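You operate a simulated robot arm through the tools that you are given. There is no shell and no other tool.

You run a simulated robot arm. Do the job below in one go: nothing can be reset, and whatever is moved stays where it is left.

## Task
Lay the white-tabbed sheet in the blue lid, lock the lid, roll the blisters flat, add the small weight.
Fine: the weight goes on top of the sheet; leave the lid locked and put the roller back. Set down upright: roller with the red grip. What is to be rubbed or washed off counts as gone when no trace of it is left.

Only the result counts: the job must be done as asked and must still hold three seconds after the hand-in. Knocking over, shifting, dropping, spilling or breaking anything else fails it. A push-on lid holds only when it is set on centred and level and pressed home; a screw cap is set on level and turned clockwise until tight. Flat cloth is picked up by pressing the open fingertips on it (5 to 10 N) and closing them slowly along it; thin cloth reads only 2 to 8 mm in the jaws.

## Robot
A 7-joint arm with a three-finger gripper, fixed in place. Base frame: the origin is at the foot of the arm, x ahead of it, y to its left, z up. Readings come in cm, degrees, newtons and seconds.
Its first joint turns from -166.0 to 166.0 degrees. Payload 2.69 kg.
Tool frame: the origin (TCP) lies between the finger pads and is the grasp point; the fingertips stand 3 cm ahead of it; z points along the fingers, y is the line along which they close. Largest opening 12.8 cm; the body of the gripper starts 11.7 cm behind the TCP.
Orientation is that of the tool frame in the base frame, as a unit quaternion [x, y, z, w]. With the fingers straight down and closing along the base's y, the tool's x points along the base's -x, its y along +y and its z along -z.

## Interface
- The arm moves only by the tool servo_tool. Its argument "steps" is a list of rows, each a list of 7 numbers: the shift along the base's x, y, z in cm, then the turn, a rotation vector about the base's x, y, z in degrees, then the finger opening in cm, from 0 to 12.8. In form: [[tx, ty, tz, ax, ay, az, fingers], ...]. A call has 1 to 20 rows; each row shifts and turns the commanded pose from where the row before left it. A row lasts 0.2 s, in which the tool goes at most 5 cm and 8.6 degrees; a call with a longer step from one row to the next is refused whole, and so is a gripper value outside its range. Where a pose cannot be reached the arm comes as near as it can. A force on the tool above 50 N (or 10 N above the force at the start of the call, whichever is more), or a blocked arm, ends the call early, and 0.2 s more pass. Each finger halts on what it meets, pressing with about 30 N; the grip force reading is that of the motor and also rises with nothing between the fingers. The clock runs only during rows and for 0.2 s after the last one: add rows that do not move to give the fingers time. It gives the time, the measured TCP pose, the force on the tool (base axes), the opening and the grip force at its end, in the units of the frame above (readings bear some noise), with the torque about the TCP (base axes, N m) and any sound that the robot's microphone picked up.
- Cameras (640 x 400 px; columns grow to the right, rows downward): "scene" is fixed at [40.07, 64.92, 148.53]; the picture's right is [-1.00, -0.06, 0.00], its down [-0.06, 0.99, -0.13] and it looks along [0.01, -0.13, -0.99] (base axes); focal length 328 px, centre (320, 200). "wrist" rides on the gripper at [5.8, 5.4, -13.1] in the tool frame; the picture's right is [-0.68, 0.74, 0.00], its down [-0.62, -0.57, -0.55] and it looks along [-0.40, -0.37, 0.84] (tool axes); focal length 234 px, centre (320, 200). There is no depth. A picture from a camera that has moved, and an enlarged one, comes with that camera's place and axes in the base frame and with its lens.
- capture(camera): a new picture of that camera. It takes no simulated time.
- raise_lower(by): slides the trunk up (or, below 0, down) by that many cm; the arm rides with it, the base frame stays. It gives what a move gives, with no picture.
- inspect(camera, box): a new picture of the part [left, top, right, bottom] of that camera's present view, enlarged. It takes no simulated time.
- finish_job(): hands the job in; it is judged then, once.

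Places have to be worked out from the pictures, the camera data and where the tool is seen. Open the gripper and draw the arm clear of the work before you hand the job in, unless the task says otherwise.

The tools are called after "Request:" as name(argument=value, ...) on one line, values as JSON. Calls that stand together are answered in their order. servo_tool: Moves the arm, as the interface text tells. Its arguments: {"type":"object","properties":{"steps":{"type":"array","items":{"type":"array","items":{"type":"number"}}}},"required":["steps"]} The other tools are called the same way: raise_lower (by) slides the trunk up or down; capture (camera) takes a picture; inspect (camera, box) takes an enlarged picture of a part of a camera's view; finish_job () hands the job in.

At the start:

```text
t: 0.0
tool_pos: [23.07, 55.81, 104.26]
orientation: [0.0, 1.0, 0.0, 0.0]
force: [0.2, 0.0, 0.6]
torque: [0.0, 0.01, -0.03]
finger_gap: 12.81
finger_force: 0.0
trunk travel left (down, up): [-15.0, 20.0]
```

scene: 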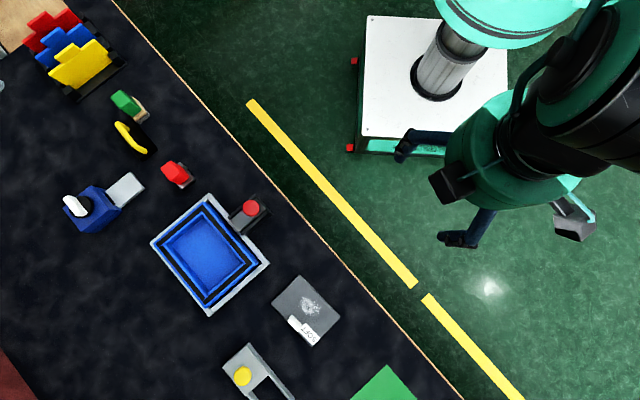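
wrist: 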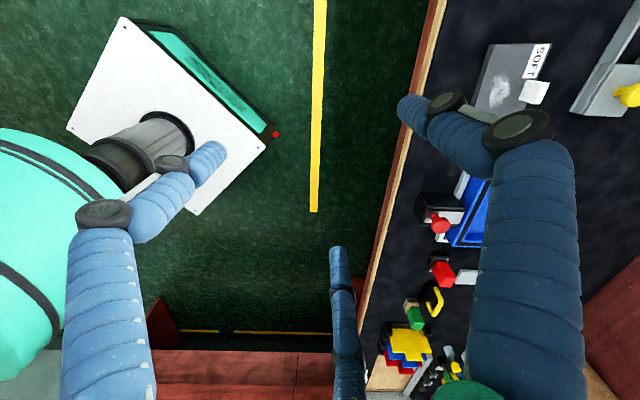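

I start by looking closely at the bench: the blue tray/lid, grey sheet with white tab, tools and weights. I take enlarged views of each region.

Request:
inspect(camera="scene", box=[140, 180, 280, 320])

Request:
inspect(camera="scene", box=[0, 0, 200, 125])

Request:
inspect(camera="scene", box=[40, 80, 240, 240])

Request:
inspect(camera="scene", box=[200, 260, 420, 400])

Request:
capture(camera="wrist")

```text
2.86 times, centred on (210, 250) of scene
camera zoom: at [40.07, 64.92, 148.53], right [-1.0, -0.06, 0.0], down [-0.06, 0.99, -0.13], along [0.01, -0.13, -0.99], focal length 936 px, centre (634, 57)
```

zoom: 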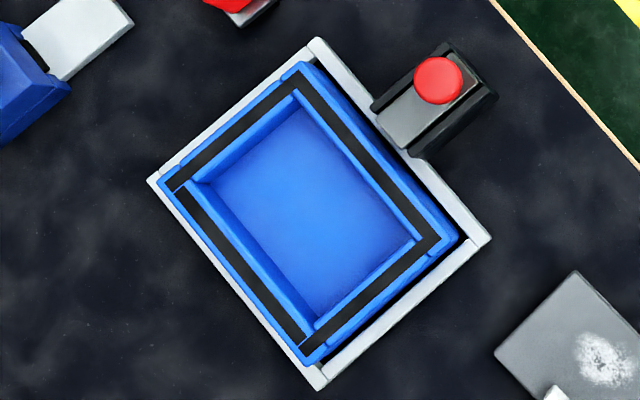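

```text
3.20 times, centred on (100, 62) of scene
camera zoom: at [40.07, 64.92, 148.53], right [-1.0, -0.06, 0.0], down [-0.06, 0.99, -0.13], along [0.01, -0.13, -0.99], focal length 1049 px, centre (1024, 640)
```

zoom: 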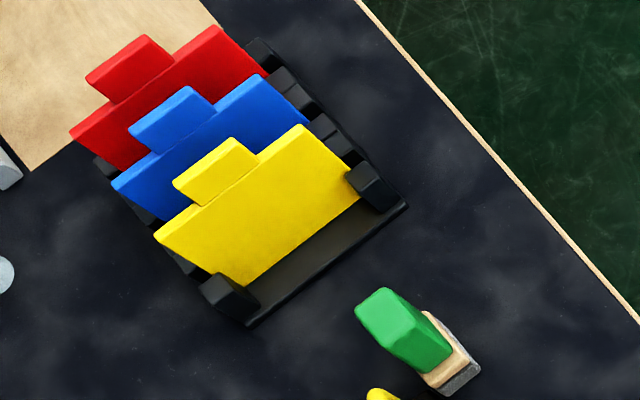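

```text
2.50 times, centred on (140, 160) of scene
camera zoom: at [40.07, 64.92, 148.53], right [-1.0, -0.06, 0.0], down [-0.06, 0.99, -0.13], along [0.01, -0.13, -0.99], focal length 819 px, centre (770, 300)
```

zoom: 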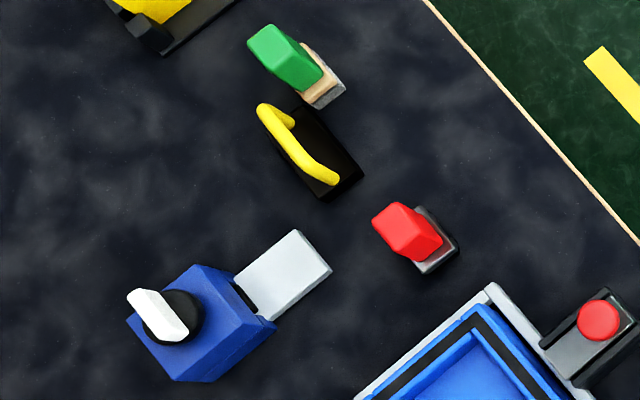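

```text
2.86 times, centred on (310, 330) of scene
camera zoom: at [40.07, 64.92, 148.53], right [-1.0, -0.06, 0.0], down [-0.06, 0.99, -0.13], along [0.01, -0.13, -0.99], focal length 936 px, centre (349, -171)
```

zoom: 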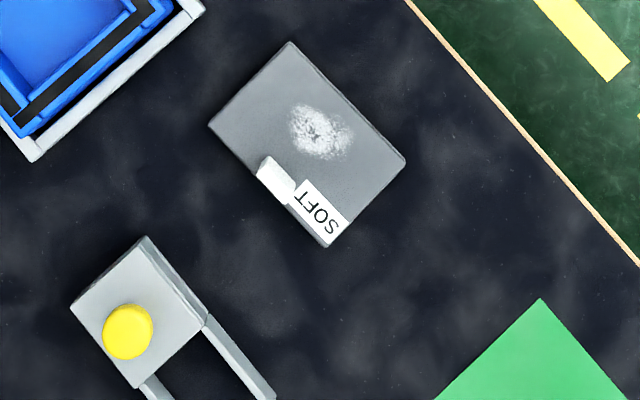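

```text
taken
camera wrist: at [17.16, 61.25, 117.32], right [0.68, 0.74, 0.0], down [0.62, -0.57, 0.55], along [0.4, -0.37, -0.84], focal length 234 px, centre (320, 200)
```

wrist: 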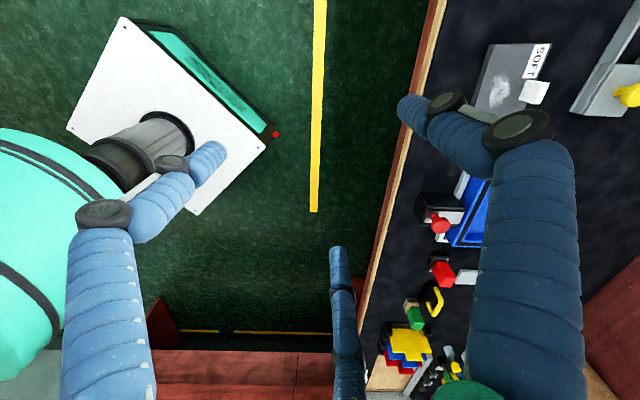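

The bench is about 70 cm high; I need clearer views of the small weight and the mechanisms. I inspect parts of the wrist view first.

Request:
inspect(camera="wrist", box=[360, 280, 480, 400])

Request:
inspect(camera="wrist", box=[400, 160, 500, 300])

Request:
inspect(camera="wrist", box=[460, 0, 640, 130])

Request:
inspect(camera="scene", box=[200, 190, 300, 290])

Request:
inspect(camera="scene", box=[0, 300, 160, 400])

Request:
inspect(camera="scene", box=[0, 0, 80, 120])

```text
3.33 times, centred on (420, 340) of wrist
camera zoom: at [17.16, 61.25, 117.32], right [0.68, 0.74, 0.0], down [0.62, -0.57, 0.55], along [0.4, -0.37, -0.84], focal length 781 px, centre (-13, -267)
```

zoom: 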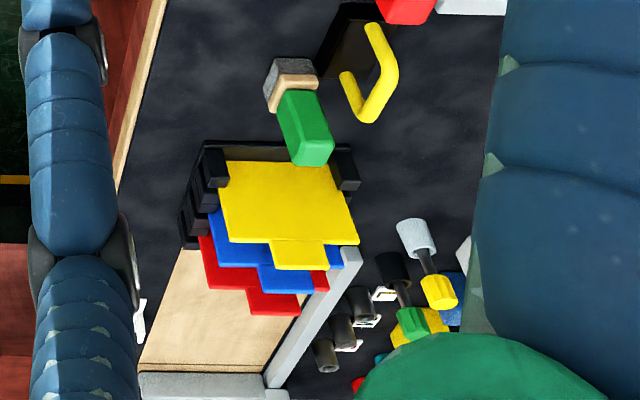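

```text
2.86 times, centred on (450, 230) of wrist
camera zoom: at [17.16, 61.25, 117.32], right [0.68, 0.74, 0.0], down [0.62, -0.57, 0.55], along [0.4, -0.37, -0.84], focal length 669 px, centre (-51, 114)
```

zoom: 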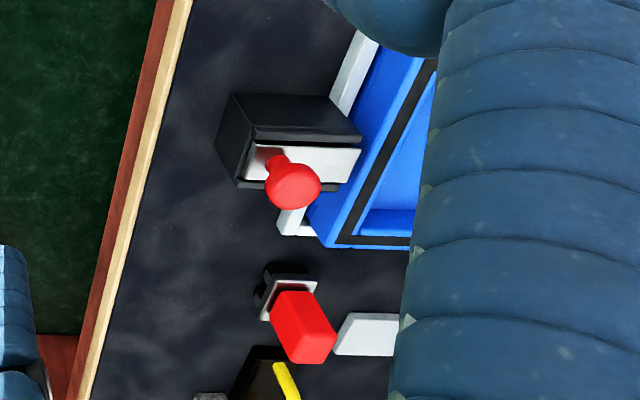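

```text
3.08 times, centred on (550, 65) of wrist
camera zoom: at [17.16, 61.25, 117.32], right [0.68, 0.74, 0.0], down [0.62, -0.57, 0.55], along [0.4, -0.37, -0.84], focal length 720 px, centre (-388, 615)
```

zoom: 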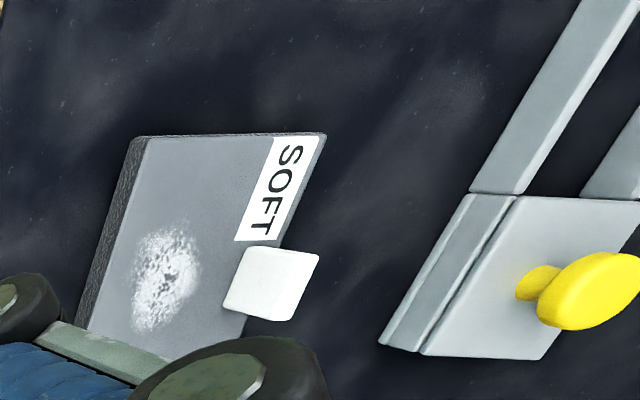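

```text
4.00 times, centred on (250, 240) of scene
camera zoom: at [40.07, 64.92, 148.53], right [-1.0, -0.06, 0.0], down [-0.06, 0.99, -0.13], along [0.01, -0.13, -0.99], focal length 1311 px, centre (600, 40)
```

zoom: 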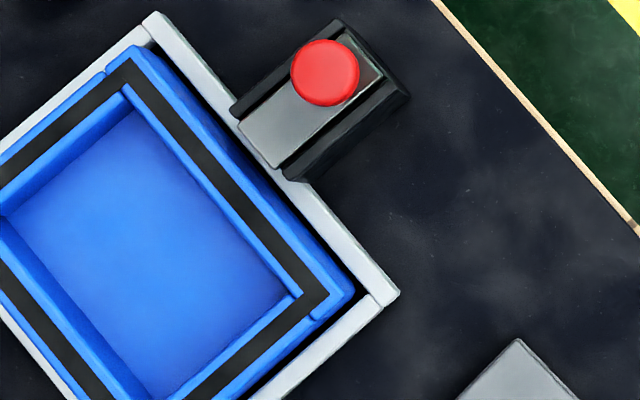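

```text
4.00 times, centred on (80, 350) of scene
camera zoom: at [40.07, 64.92, 148.53], right [-1.0, -0.06, 0.0], down [-0.06, 0.99, -0.13], along [0.01, -0.13, -0.99], focal length 1311 px, centre (1280, -400)
```

zoom: 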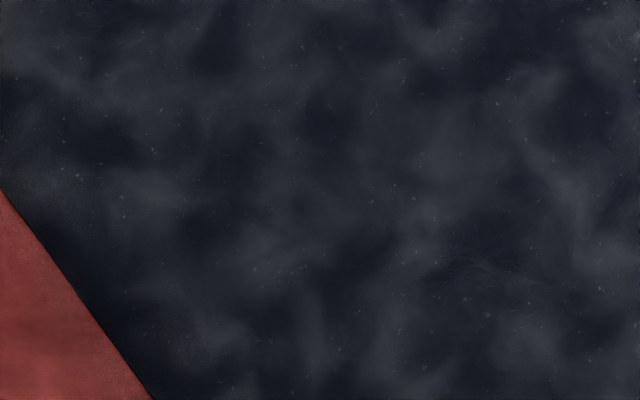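

```text
3.33 times, centred on (40, 60) of scene
camera zoom: at [40.07, 64.92, 148.53], right [-1.0, -0.06, 0.0], down [-0.06, 0.99, -0.13], along [0.01, -0.13, -0.99], focal length 1092 px, centre (1253, 667)
```

zoom: 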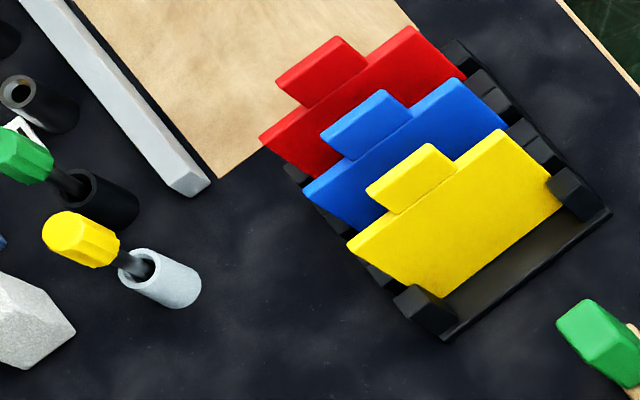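

The red‑grip roller, the tray with its red-knob latch and the sheet are visible, but no small weight yet. I turn the wrist +90° about z so its camera looks over the bench.

Request:
servo_tool(steps=[[0, 0, 0, 0, 0, 8.5, 12.8], [0, 0, 0, 0, 0, 8.5, 12.8], [0, 0, 0, 0, 0, 8.5, 12.8], [0, 0, 0, 0, 0, 8.5, 12.8], [0, 0, 0, 0, 0, 8.5, 12.8], [0, 0, 0, 0, 0, 8.5, 12.8], [0, 0, 0, 0, 0, 8.5, 12.8], [0, 0, 0, 0, 0, 8.5, 12.8], [0, 0, 0, 0, 0, 8.5, 12.8], [0, 0, 0, 0, 0, 8.5, 12.8]])

Request:
capture(camera="wrist")

Request:
capture(camera="scene")

```text
t: 2.2
tool_pos: [22.99, 55.74, 104.28]
orientation: [-0.676, 0.737, 0.0, 0.0]
force: [0.0, 0.1, 0.8]
torque: [0.0, 0.01, -0.01]
finger_gap: 12.79
finger_force: 0.1
trunk travel left (down, up): [-15.0, 20.0]
```

```text
taken
camera wrist: at [17.12, 50.52, 117.28], right [-0.68, 0.74, 0.0], down [0.62, 0.57, 0.55], along [0.4, 0.37, -0.84], focal length 234 px, centre (320, 200)
```

wrist: 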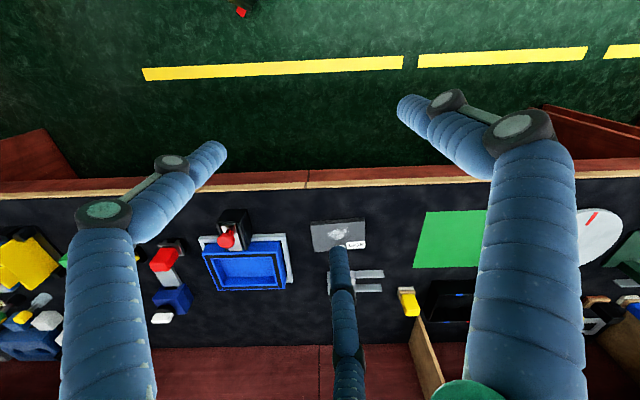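

```text
taken
```

scene: 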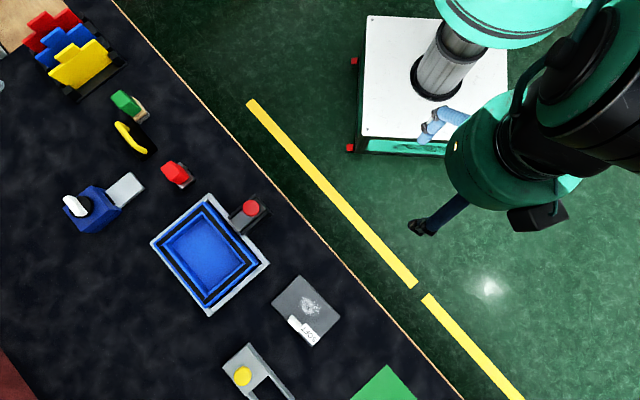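

The whole bench is now in view. I zoom into the sections of it to find the small weight and read the mechanisms.

Request:
inspect(camera="wrist", box=[180, 190, 300, 300])

Request:
inspect(camera="wrist", box=[300, 190, 500, 340])

Request:
inspect(camera="wrist", box=[560, 180, 640, 340])

Request:
inspect(camera="wrist", box=[0, 200, 200, 360])

```text
3.64 times, centred on (240, 245) of wrist
camera zoom: at [17.12, 50.52, 117.28], right [-0.68, 0.74, 0.0], down [0.62, 0.57, 0.55], along [0.4, 0.37, -0.84], focal length 852 px, centre (611, 36)
```

zoom: 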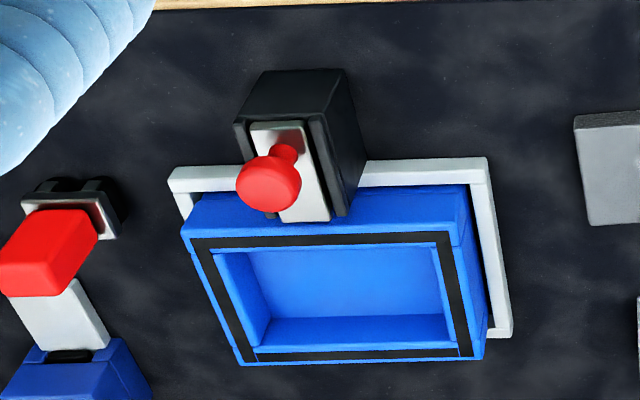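

```text
2.67 times, centred on (400, 265) of wrist
camera zoom: at [17.12, 50.52, 117.28], right [-0.68, 0.74, 0.0], down [0.62, 0.57, 0.55], along [0.4, 0.37, -0.84], focal length 624 px, centre (107, 27)
```

zoom: 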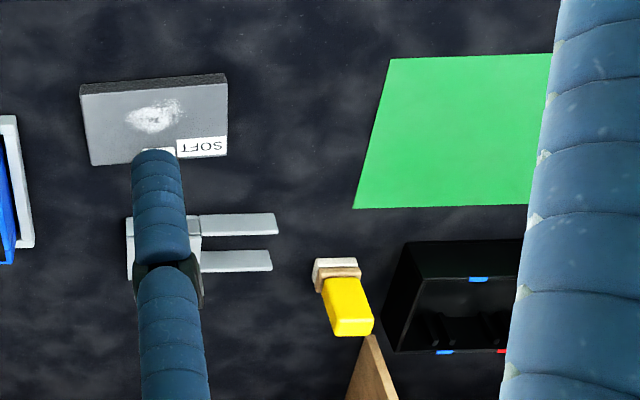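

```text
2.50 times, centred on (600, 260) of wrist
camera zoom: at [17.12, 50.52, 117.28], right [-0.68, 0.74, 0.0], down [0.62, 0.57, 0.55], along [0.4, 0.37, -0.84], focal length 585 px, centre (-380, 50)
```

zoom: 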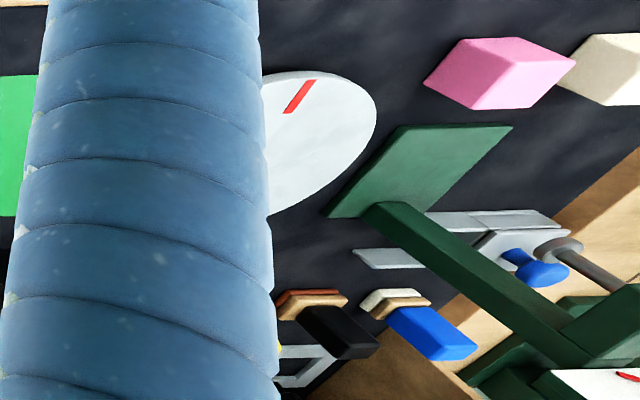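

```text
2.50 times, centred on (100, 280) of wrist
camera zoom: at [17.12, 50.52, 117.28], right [-0.68, 0.74, 0.0], down [0.62, 0.57, 0.55], along [0.4, 0.37, -0.84], focal length 585 px, centre (870, 0)
```

zoom: 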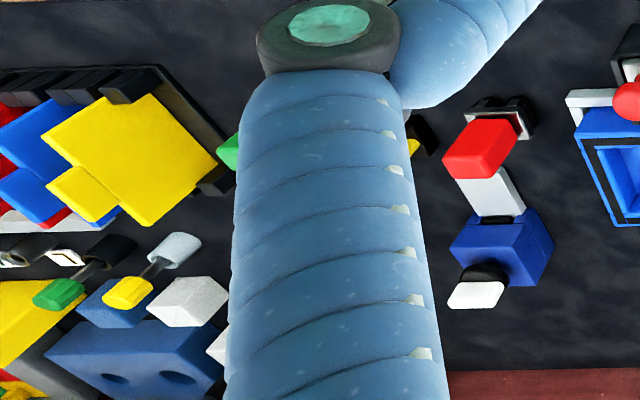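

The black block with a yellow handle near (87,43) is likely the small weight. I move the hand toward (48,28,102) to view that side of the bench closer.

Request:
servo_tool(steps=[[3.1, -3.4, -0.3, 0, 0, 0, 12.8], [3.1, -3.4, -0.3, 0, 0, 0, 12.8], [3.1, -3.4, -0.3, 0, 0, 0, 12.8], [3.1, -3.4, -0.3, 0, 0, 0, 12.8], [3.1, -3.4, -0.3, 0, 0, 0, 12.8], [3.1, -3.4, -0.3, 0, 0, 0, 12.8], [3.1, -3.4, -0.3, 0, 0, 0, 12.8], [3.1, -3.4, -0.3, 0, 0, 0, 12.8]])

Request:
capture(camera="wrist")

Request:
inspect(camera="wrist", box=[160, 180, 360, 320])

```text
t: 4.0
tool_pos: [47.88, 28.71, 101.85]
orientation: [-0.676, 0.737, 0.0, 0.0]
force: [0.4, 0.2, 0.2]
torque: [-0.05, -0.01, 0.01]
finger_gap: 12.81
finger_force: 0.0
trunk travel left (down, up): [-15.0, 20.0]
```

```text
taken
camera wrist: at [41.94, 23.44, 114.95], right [-0.67, 0.74, 0.0], down [0.62, 0.56, 0.55], along [0.41, 0.37, -0.84], focal length 234 px, centre (320, 200)
```

wrist: 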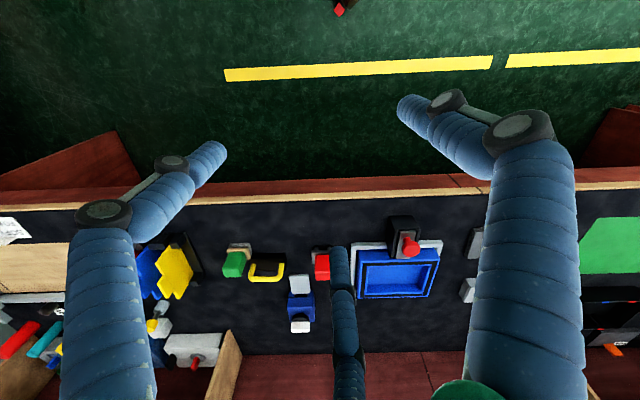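

```text
2.86 times, centred on (260, 250) of wrist
camera zoom: at [41.94, 23.44, 114.95], right [-0.67, 0.74, 0.0], down [0.62, 0.56, 0.55], along [0.41, 0.37, -0.84], focal length 669 px, centre (491, 57)
```

zoom: 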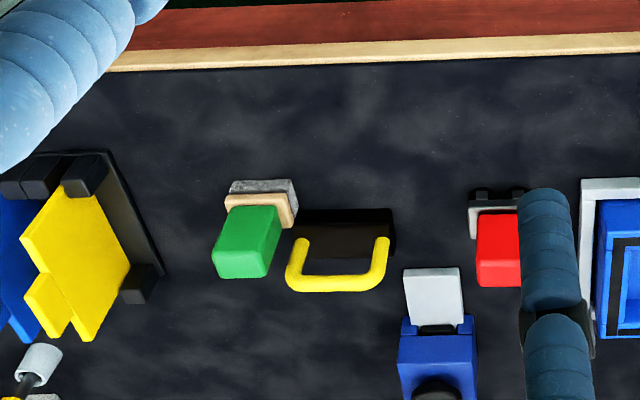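

The wrist picture shows what looks like three finger links, so I check how the hand closes by narrowing it here in free air and looking.

Request:
servo_tool(steps=[[0, 0, 0, 0, 0, 0, 2.0], [0, 0, 0, 0, 0, 0, 2.0], [0, 0, 0, 0, 0, 0, 2.0], [0, 0, 0, 0, 0, 0, 2.0]])

Request:
capture(camera="wrist")

Request:
capture(camera="scene")

```text
t: 5.0
tool_pos: [47.83, 28.56, 101.84]
orientation: [-0.675, 0.738, 0.0, -0.001]
force: [0.3, 0.6, -0.2]
torque: [0.02, 0.01, 0.01]
finger_gap: 2.01
finger_force: 0.1
trunk travel left (down, up): [-15.0, 20.0]
```

```text
taken
camera wrist: at [41.93, 23.47, 114.94], right [-0.67, 0.74, 0.0], down [0.62, 0.56, 0.55], along [0.4, 0.37, -0.84], focal length 234 px, centre (320, 200)
```

wrist: 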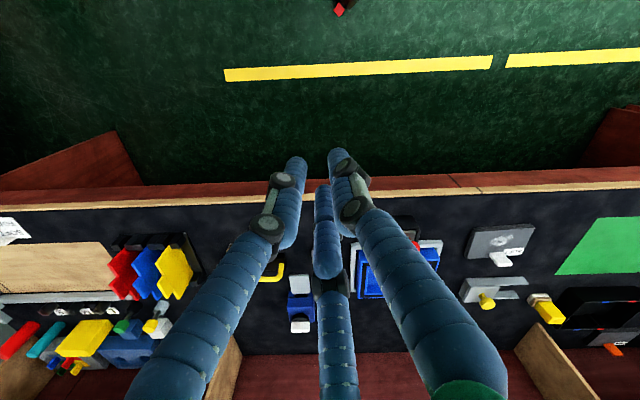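

```text
taken
```

scene: 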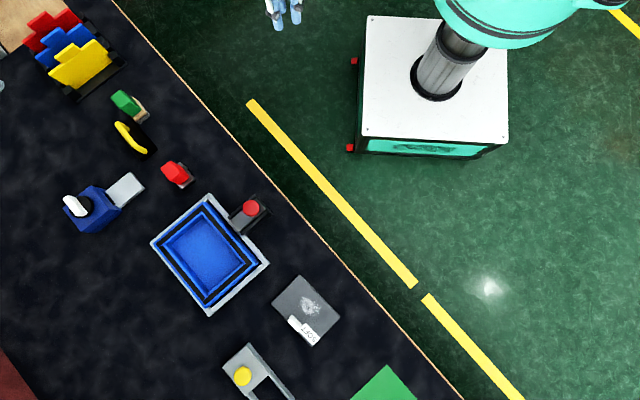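

The hand closes three links toward one point; I'll treat it as the described two-pad gripper. With the arm clear of the scene view, I take high zooms of sheet, lid, latch, roller and weight.

Request:
inspect(camera="scene", box=[264, 268, 348, 352])

Request:
inspect(camera="scene", box=[220, 180, 284, 244])

Request:
inspect(camera="scene", box=[150, 150, 206, 196])

Request:
inspect(camera="scene", box=[100, 80, 170, 170])

Request:
inspect(camera="scene", box=[50, 160, 150, 240])

Request:
inspect(camera="wrist", box=[440, 200, 640, 360])

Request:
inspect(camera="wrist", box=[0, 210, 220, 380])

```text
4.76 times, centred on (306, 310) of scene
camera zoom: at [40.07, 64.92, 148.53], right [-1.0, -0.06, 0.0], down [-0.06, 0.99, -0.13], along [0.01, -0.13, -0.99], focal length 1560 px, centre (387, -324)
```

zoom: 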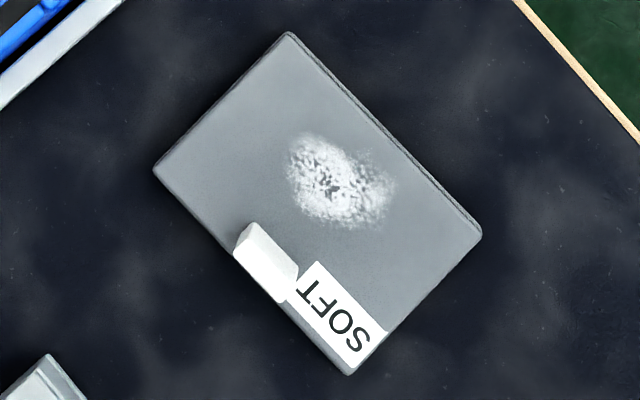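

```text
6.25 times, centred on (252, 212) of scene
camera zoom: at [40.07, 64.92, 148.53], right [-1.0, -0.06, 0.0], down [-0.06, 0.99, -0.13], along [0.01, -0.13, -0.99], focal length 2048 px, centre (745, 125)
```

zoom: 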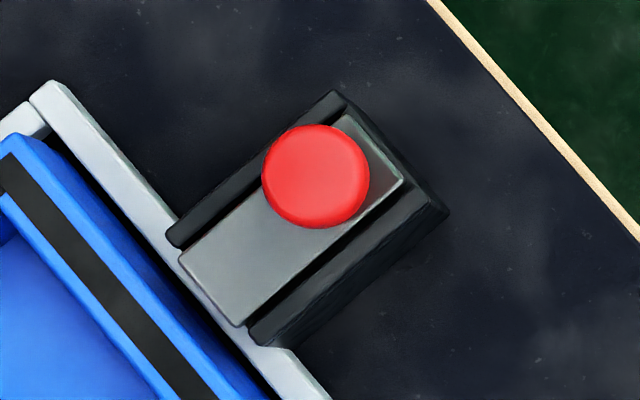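

```text
8.70 times, centred on (178, 173) of scene
camera zoom: at [40.07, 64.92, 148.53], right [-1.0, -0.06, 0.0], down [-0.06, 0.99, -0.13], along [0.01, -0.13, -0.99], focal length 2850 px, centre (1555, 435)
```

zoom: 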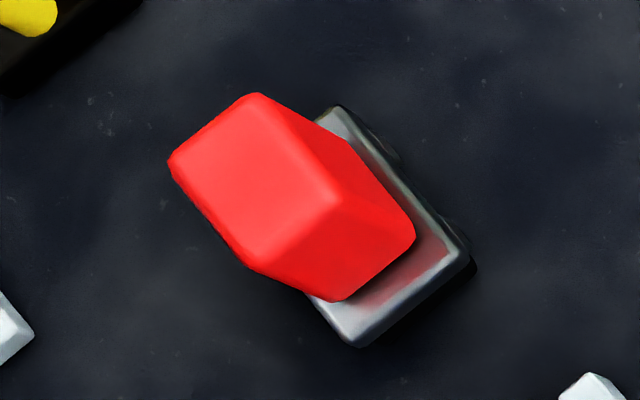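

```text
4.44 times, centred on (135, 125) of scene
camera zoom: at [40.07, 64.92, 148.53], right [-1.0, -0.06, 0.0], down [-0.06, 0.99, -0.13], along [0.01, -0.13, -0.99], focal length 1456 px, centre (1142, 533)
```

zoom: 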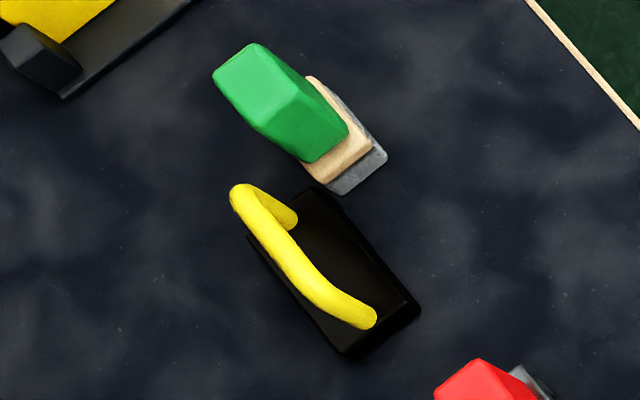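

```text
5.00 times, centred on (100, 200) of scene
camera zoom: at [40.07, 64.92, 148.53], right [-1.0, -0.06, 0.0], down [-0.06, 0.99, -0.13], along [0.01, -0.13, -0.99], focal length 1638 px, centre (1420, 200)
```

zoom: 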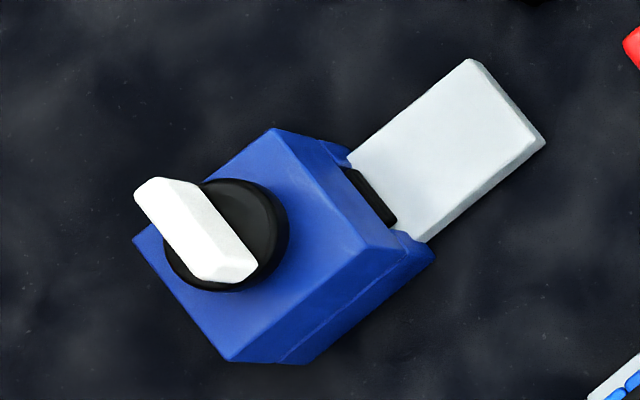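

```text
2.50 times, centred on (540, 280) of wrist
camera zoom: at [41.93, 23.47, 114.94], right [-0.67, 0.74, 0.0], down [0.62, 0.56, 0.55], along [0.4, 0.37, -0.84], focal length 585 px, centre (-230, 0)
```

zoom: 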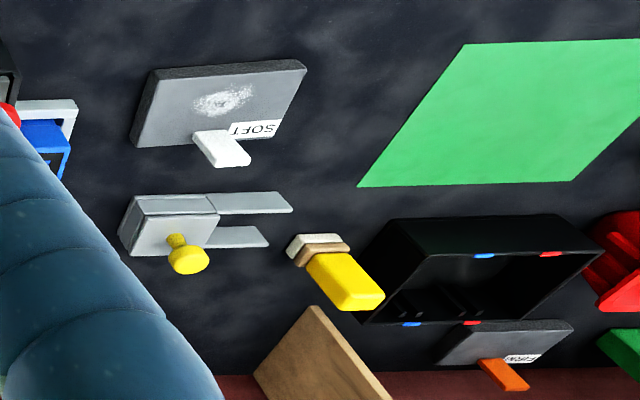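

```text
2.35 times, centred on (110, 295) of wrist
camera zoom: at [41.93, 23.47, 114.94], right [-0.67, 0.74, 0.0], down [0.62, 0.56, 0.55], along [0.4, 0.37, -0.84], focal length 551 px, centre (814, -24)
```

zoom: 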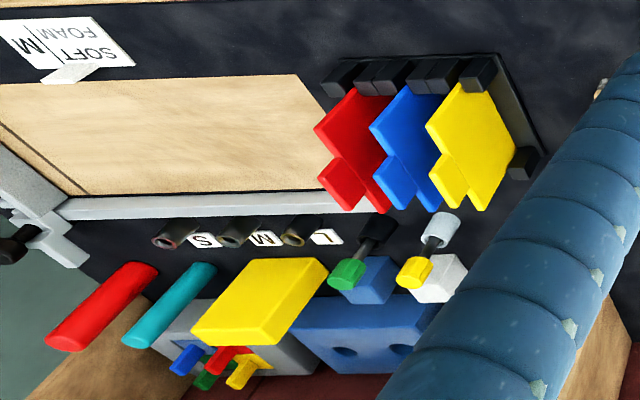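

There are two grey sheets: the white-tabbed SOFT one here and an orange-tabbed FIRM one elsewhere; the white tab stands up at the sheet's far edge. I move the closed hand over to about (36,80,92), turning it so the closing line matches the tab, for a close look.

Request:
servo_tool(steps=[[-1.07, 4.67, -0.89, 0, 0, 4.2, 2.0], [-1.07, 4.67, -0.89, 0, 0, 4.2, 2.0], [-1.07, 4.67, -0.89, 0, 0, 4.2, 2.0], [-1.07, 4.67, -0.89, 0, 0, 4.2, 2.0], [-1.07, 4.67, -0.89, 0, 0, 4.2, 2.0], [-1.07, 4.67, -0.89, 0, 0, 4.2, 2.0], [-1.07, 4.67, -0.89, 0, 0, 4.2, 2.0], [-1.07, 4.67, -0.89, 0, 0, 4.2, 2.0], [-1.07, 4.67, -0.89, 0, 0, 4.2, 2.0], [-1.07, 4.67, -0.89, 0, 0, 4.2, 2.0], [-1.07, 4.67, -0.89, 0, 0, 4.2, 2.0]])

Request:
capture(camera="wrist")

Request:
capture(camera="scene")

```text
t: 7.4
tool_pos: [35.89, 80.09, 92.06]
orientation: [0.911, -0.412, 0.0, 0.001]
force: [0.1, -0.4, 0.7]
torque: [0.02, 0.0, 0.01]
finger_gap: 2.0
finger_force: 0.0
trunk travel left (down, up): [-15.0, 20.0]
```

```text
taken
camera wrist: at [35.59, 72.22, 105.05], right [-1.0, 0.02, 0.0], down [0.02, 0.84, 0.55], along [0.01, 0.55, -0.84], focal length 234 px, centre (320, 200)
```

wrist: 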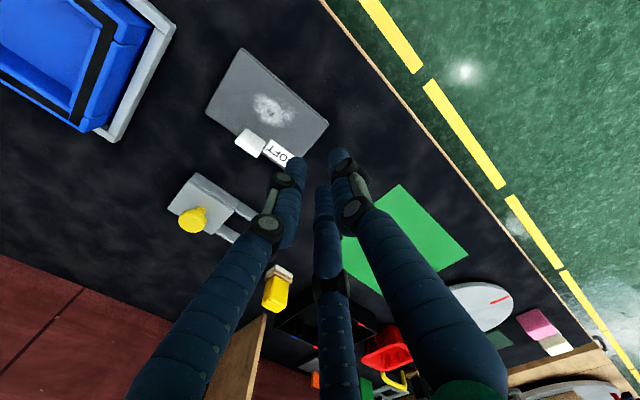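

```text
taken
```

scene: 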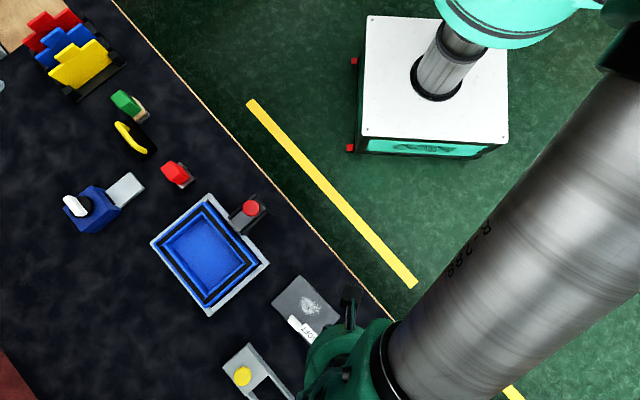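

Good view of the sheet from above. I enlarge it in both cameras to measure the sheet's corners, the tab and the heights.

Request:
inspect(camera="wrist", box=[200, 40, 340, 180])

Request:
inspect(camera="wrist", box=[225, 115, 305, 175])

Request:
inspect(camera="scene", box=[270, 295, 330, 350])

Request:
inspect(camera="wrist", box=[0, 0, 180, 150])

```text
2.86 times, centred on (270, 110) of wrist
camera zoom: at [35.59, 72.22, 105.05], right [-1.0, 0.02, 0.0], down [0.02, 0.84, 0.55], along [0.01, 0.55, -0.84], focal length 669 px, centre (463, 457)
```

zoom: 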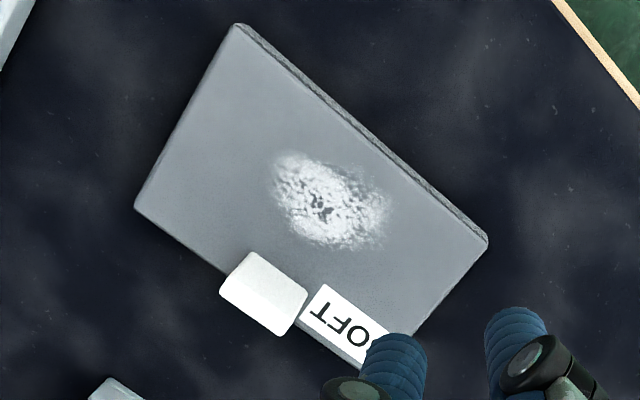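

```text
6.67 times, centred on (265, 145) of wrist
camera zoom: at [35.59, 72.22, 105.05], right [-1.0, 0.02, 0.0], down [0.02, 0.84, 0.55], along [0.01, 0.55, -0.84], focal length 1561 px, centre (687, 567)
```

zoom: 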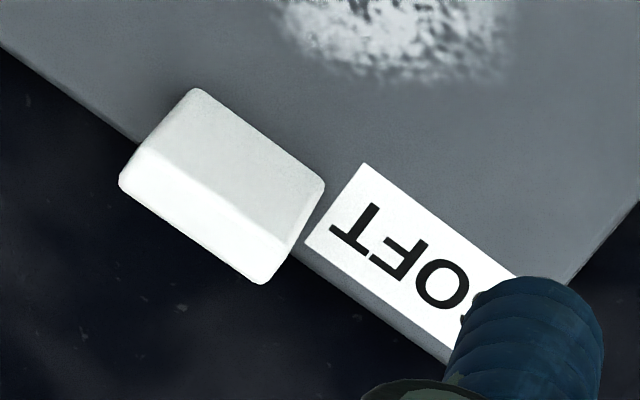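

```text
7.27 times, centred on (300, 322) of scene
camera zoom: at [40.07, 64.92, 148.53], right [-1.0, -0.06, 0.0], down [-0.06, 0.99, -0.13], along [0.01, -0.13, -0.99], focal length 2383 px, centre (466, -691)
```

zoom: 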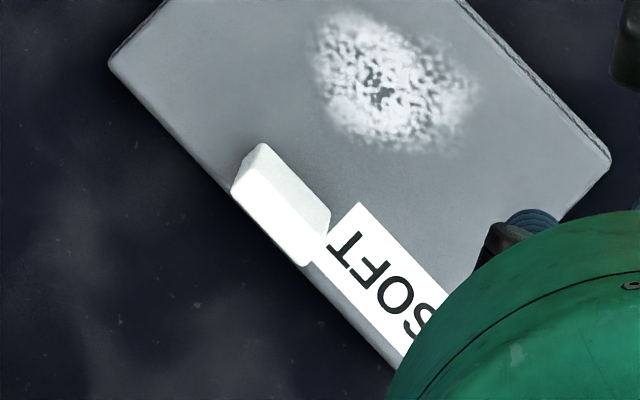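

```text
2.67 times, centred on (90, 75) of wrist
camera zoom: at [35.59, 72.22, 105.05], right [-1.0, 0.02, 0.0], down [0.02, 0.84, 0.55], along [0.01, 0.55, -0.84], focal length 624 px, centre (933, 533)
```

zoom: 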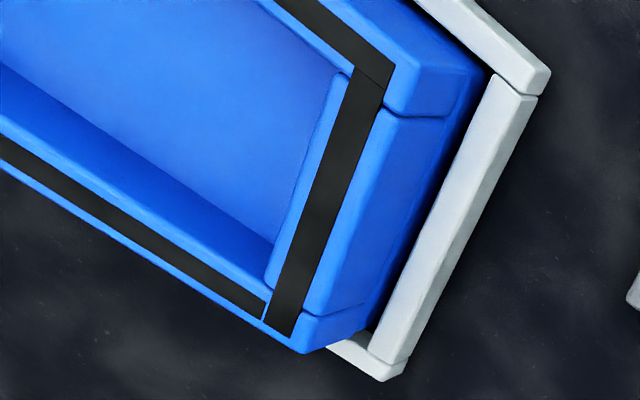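

Triangulating gives the sheet top near z≈74, the tab top centre near (44.4, 81.9, 78.4), about 3.2 cm wide and 0.9 cm thick. I turn another 7° to match it, open to 6 cm and hover above it to verify.

Request:
servo_tool(steps=[[2.8, 0.6, -1.0, 0, 0, 3.5, 6.0], [2.8, 0.6, -1.0, 0, 0, 3.5, 6.0], [2.86, 0.56, -1.0, 0, 0, 0, 6.0], [0, 0, -2.0, 0, 0, 0, 6.0], [0, 0, 0, 0, 0, 0, 6.0]])

Request:
capture(camera="wrist")

Request:
inspect(camera="wrist", box=[240, 120, 400, 260])

Request:
capture(camera="scene")

```text
t: 8.6
tool_pos: [44.62, 81.61, 87.16]
orientation: [0.934, -0.356, 0.001, 0.0]
force: [0.0, 0.4, -1.1]
torque: [0.0, 0.03, 0.0]
finger_gap: 5.99
finger_force: 0.0
trunk travel left (down, up): [-15.0, 20.0]
```

```text
taken
camera wrist: at [45.33, 73.9, 100.15], right [-1.0, -0.1, 0.0], down [-0.08, 0.83, 0.55], along [-0.05, 0.55, -0.84], focal length 234 px, centre (320, 200)
```

wrist: 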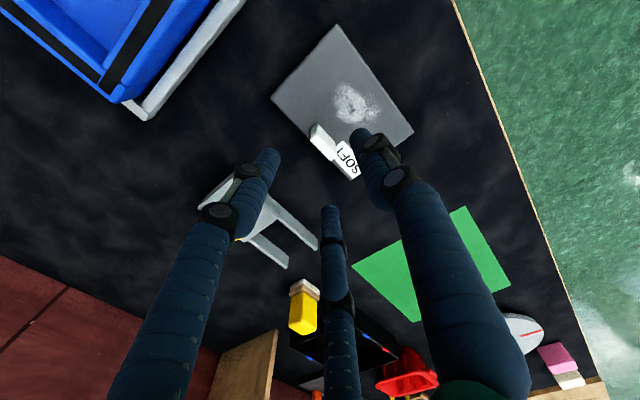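

```text
2.86 times, centred on (320, 190) of wrist
camera zoom: at [45.33, 73.9, 100.15], right [-1.0, -0.1, 0.0], down [-0.08, 0.83, 0.55], along [-0.05, 0.55, -0.84], focal length 669 px, centre (320, 229)
```

zoom: 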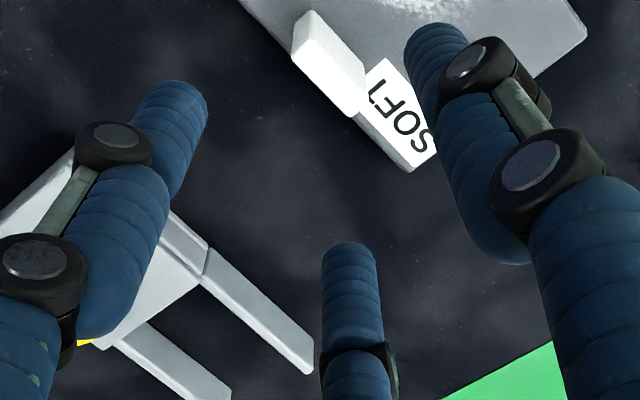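

```text
taken
```

scene: 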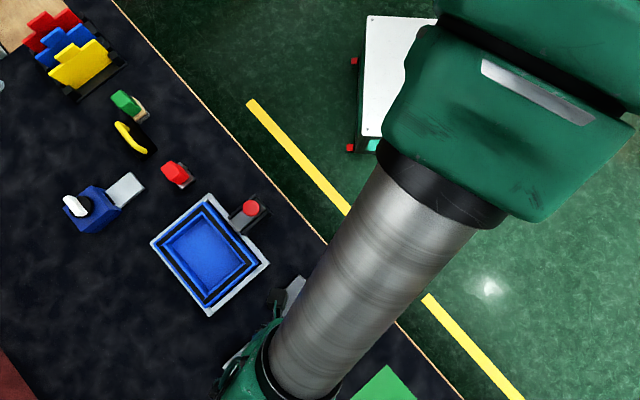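

The tab lies close under the tool axis. I enlarge the tab to refine its offset from the axis before descending.

Request:
inspect(camera="wrist", box=[296, 112, 360, 176])

```text
6.25 times, centred on (328, 144) of wrist
camera zoom: at [45.33, 73.9, 100.15], right [-1.0, -0.1, 0.0], down [-0.08, 0.83, 0.55], along [-0.05, 0.55, -0.84], focal length 1464 px, centre (270, 550)
```

zoom: 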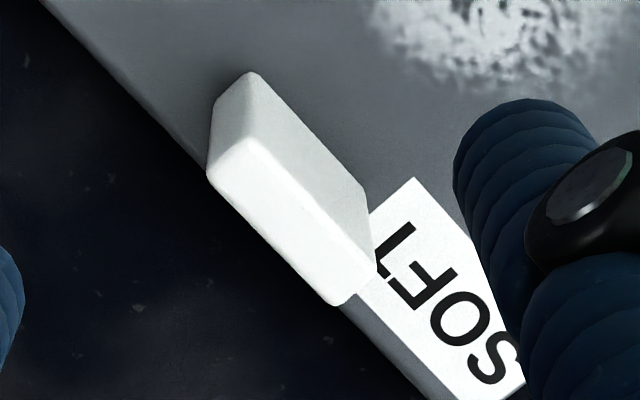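

The tab centre sits about 0.4 cm in −x and 0.1 cm in +y from the tool axis. I shift by that and descend, straddling the tab, down to fingertips about 1 cm above the sheet.

Request:
servo_tool(steps=[[-0.39, 0.12, -2.0, 0, 0, 0, 6.0], [0, 0, -2.5, 0, 0, 0, 6.0], [0, 0, -2.0, 0, 0, 0, 6.0], [0, 0, -1.5, 0, 0, 0, 6.0], [0, 0, -0.8, 0, 0, 0, 6.0], [0, 0, 0, 0, 0, 0, 6.0]])

Request:
capture(camera="wrist")

Request:
inspect(camera="wrist", box=[240, 120, 400, 260])

```text
t: 10.0
tool_pos: [44.14, 81.93, 78.45]
orientation: [0.934, -0.356, 0.0, -0.002]
force: [0.5, -1.2, 14.3]
torque: [-0.3, 0.23, 0.04]
finger_gap: 6.09
finger_force: 0.7
trunk travel left (down, up): [-15.0, 20.0]
```

```text
taken
camera wrist: at [44.82, 74.05, 91.5], right [-1.0, -0.1, 0.0], down [-0.08, 0.83, 0.55], along [-0.05, 0.55, -0.83], focal length 234 px, centre (320, 200)
```

wrist: 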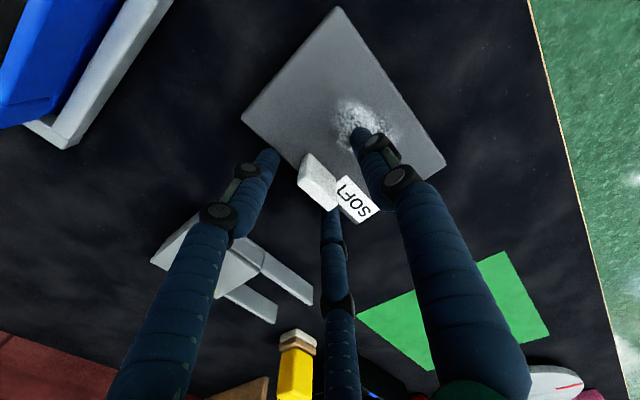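

```text
2.86 times, centred on (320, 190) of wrist
camera zoom: at [44.82, 74.05, 91.5], right [-1.0, -0.1, 0.0], down [-0.08, 0.83, 0.55], along [-0.05, 0.55, -0.83], focal length 669 px, centre (320, 229)
```

zoom: 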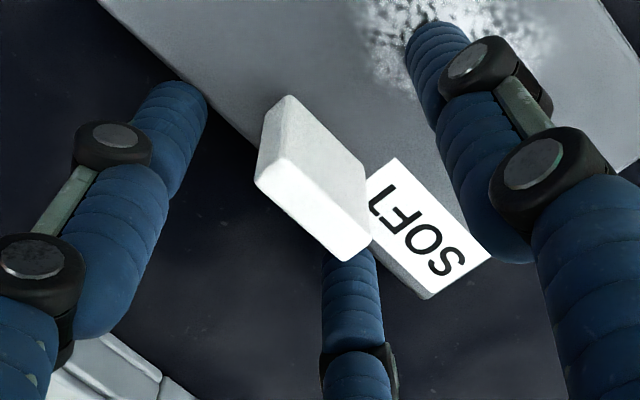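

Contact: the near fingertip rests on the sheet, so the sheet top is at about z≈75.4. I lift 0.4 cm off it and close on the tab.

Request:
servo_tool(steps=[[0, 0, 0.45, 0, 0, 0, 6.0], [0, 0, 0, 0, 0, 0, 4.0], [0, 0, 0, 0, 0, 0, 2.0], [0, 0, 0, 0, 0, 0, 1.0], [0, 0, 0, 0, 0, 0, 0.0], [0, 0, 0, 0, 0, 0, 0.0], [0, 0, 0, 0, 0, 0, 0.0]])

Request:
capture(camera="wrist")

Request:
inspect(camera="wrist", box=[240, 120, 400, 260])

```text
t: 11.6
tool_pos: [44.16, 81.84, 78.68]
orientation: [0.934, -0.357, 0.0, 0.0]
force: [0.6, 0.2, 0.6]
torque: [0.0, 0.0, 0.01]
finger_gap: 1.55
finger_force: 30.1
trunk travel left (down, up): [-15.0, 20.0]
```

```text
taken
camera wrist: at [44.84, 74.04, 91.79], right [-1.0, -0.1, 0.0], down [-0.08, 0.83, 0.55], along [-0.05, 0.55, -0.84], focal length 234 px, centre (320, 200)
```

wrist: 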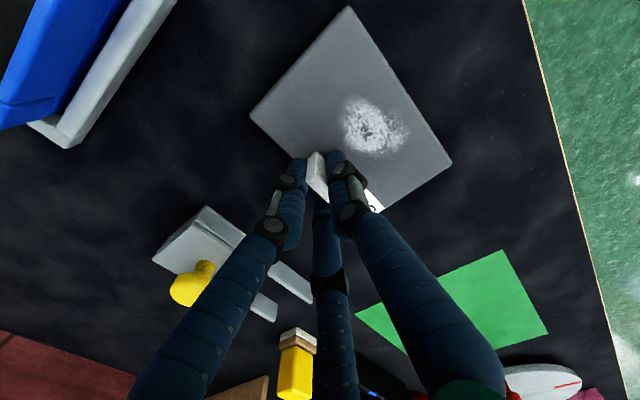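

```text
2.86 times, centred on (320, 190) of wrist
camera zoom: at [44.84, 74.04, 91.79], right [-1.0, -0.1, 0.0], down [-0.08, 0.83, 0.55], along [-0.05, 0.55, -0.84], focal length 669 px, centre (320, 229)
```

zoom: 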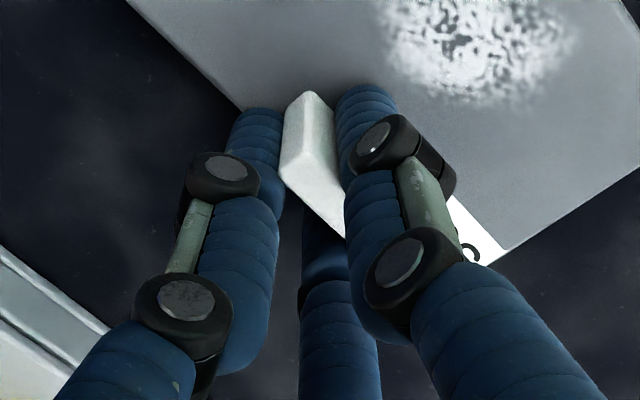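

The tab is gripped (gap 1.55 cm, 30 N). I lift 10 cm straight up, checking that the sheet comes along level.

Request:
servo_tool(steps=[[0, 0, 0.8, 0, 0, 0, 0.0], [0, 0, 1.2, 0, 0, 0, 0.0], [0, 0, 2.0, 0, 0, 0, 0.0], [0, 0, 2.5, 0, 0, 0, 0.0], [0, 0, 2.5, 0, 0, 0, 0.0], [0, 0, 1.0, 0, 0, 0, 0.0], [0, 0, 0, 0, 0, 0, 0.0]])

Request:
capture(camera="wrist")

Request:
capture(camera="scene")

```text
t: 13.2
tool_pos: [44.15, 81.86, 88.73]
orientation: [0.934, -0.357, 0.0, 0.0]
force: [1.0, 0.8, -0.2]
torque: [0.03, 0.01, 0.02]
finger_gap: 1.53
finger_force: 30.0
trunk travel left (down, up): [-15.0, 20.0]
```

```text
taken
camera wrist: at [44.95, 74.05, 101.79], right [-1.0, -0.1, 0.0], down [-0.08, 0.83, 0.55], along [-0.05, 0.55, -0.84], focal length 234 px, centre (320, 200)
```

wrist: 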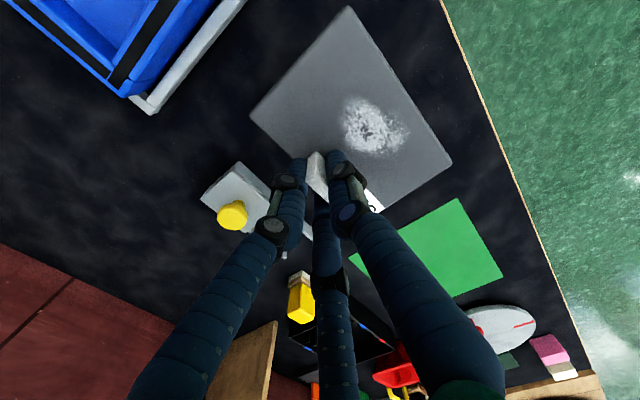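

```text
taken
```

scene: 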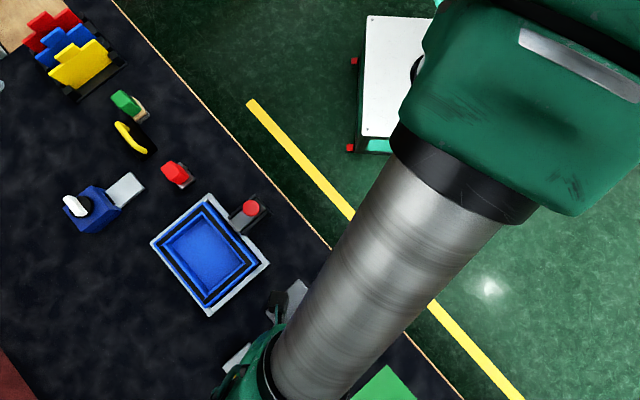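

The sheet is up and level. I enlarge it to measure its corners in the tool frame.

Request:
inspect(camera="wrist", box=[240, 0, 464, 224])

Request:
inspect(camera="wrist", box=[0, 0, 260, 130])

Request:
inspect(camera="scene", box=[140, 184, 276, 324])

```text
1.79 times, centred on (352, 112) of wrist
camera zoom: at [44.95, 74.05, 101.79], right [-1.0, -0.1, 0.0], down [-0.08, 0.83, 0.55], along [-0.05, 0.55, -0.84], focal length 418 px, centre (263, 357)
```

zoom: 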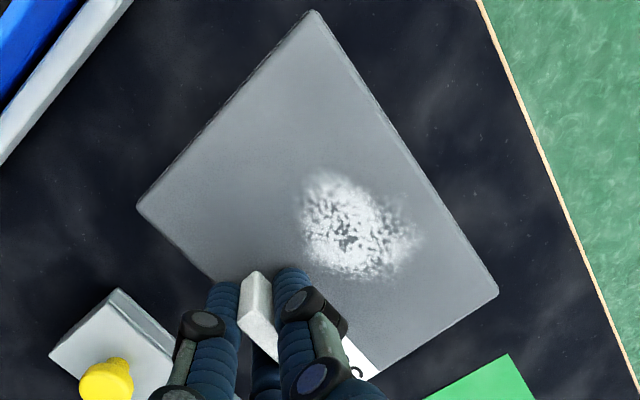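

```text
2.46 times, centred on (130, 65) of wrist
camera zoom: at [44.95, 74.05, 101.79], right [-1.0, -0.1, 0.0], down [-0.08, 0.83, 0.55], along [-0.05, 0.55, -0.84], focal length 576 px, centre (788, 532)
```

zoom: 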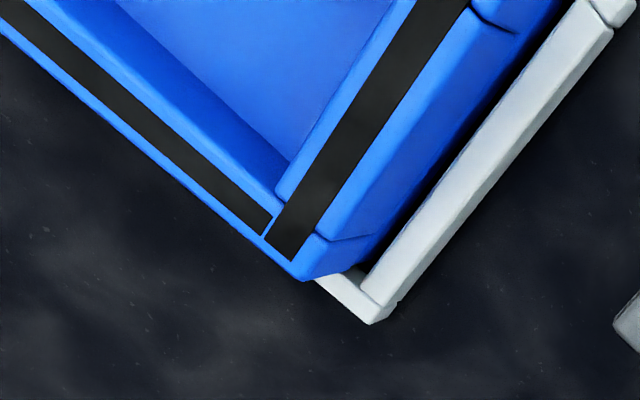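

```text
2.86 times, centred on (208, 254) of scene
camera zoom: at [40.07, 64.92, 148.53], right [-1.0, -0.06, 0.0], down [-0.06, 0.99, -0.13], along [0.01, -0.13, -0.99], focal length 936 px, centre (640, 46)
```

zoom: 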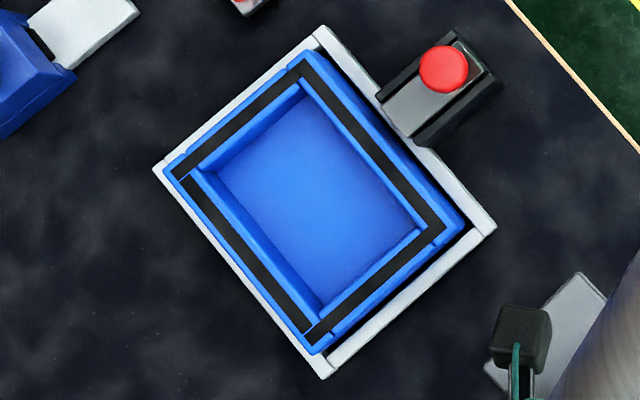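

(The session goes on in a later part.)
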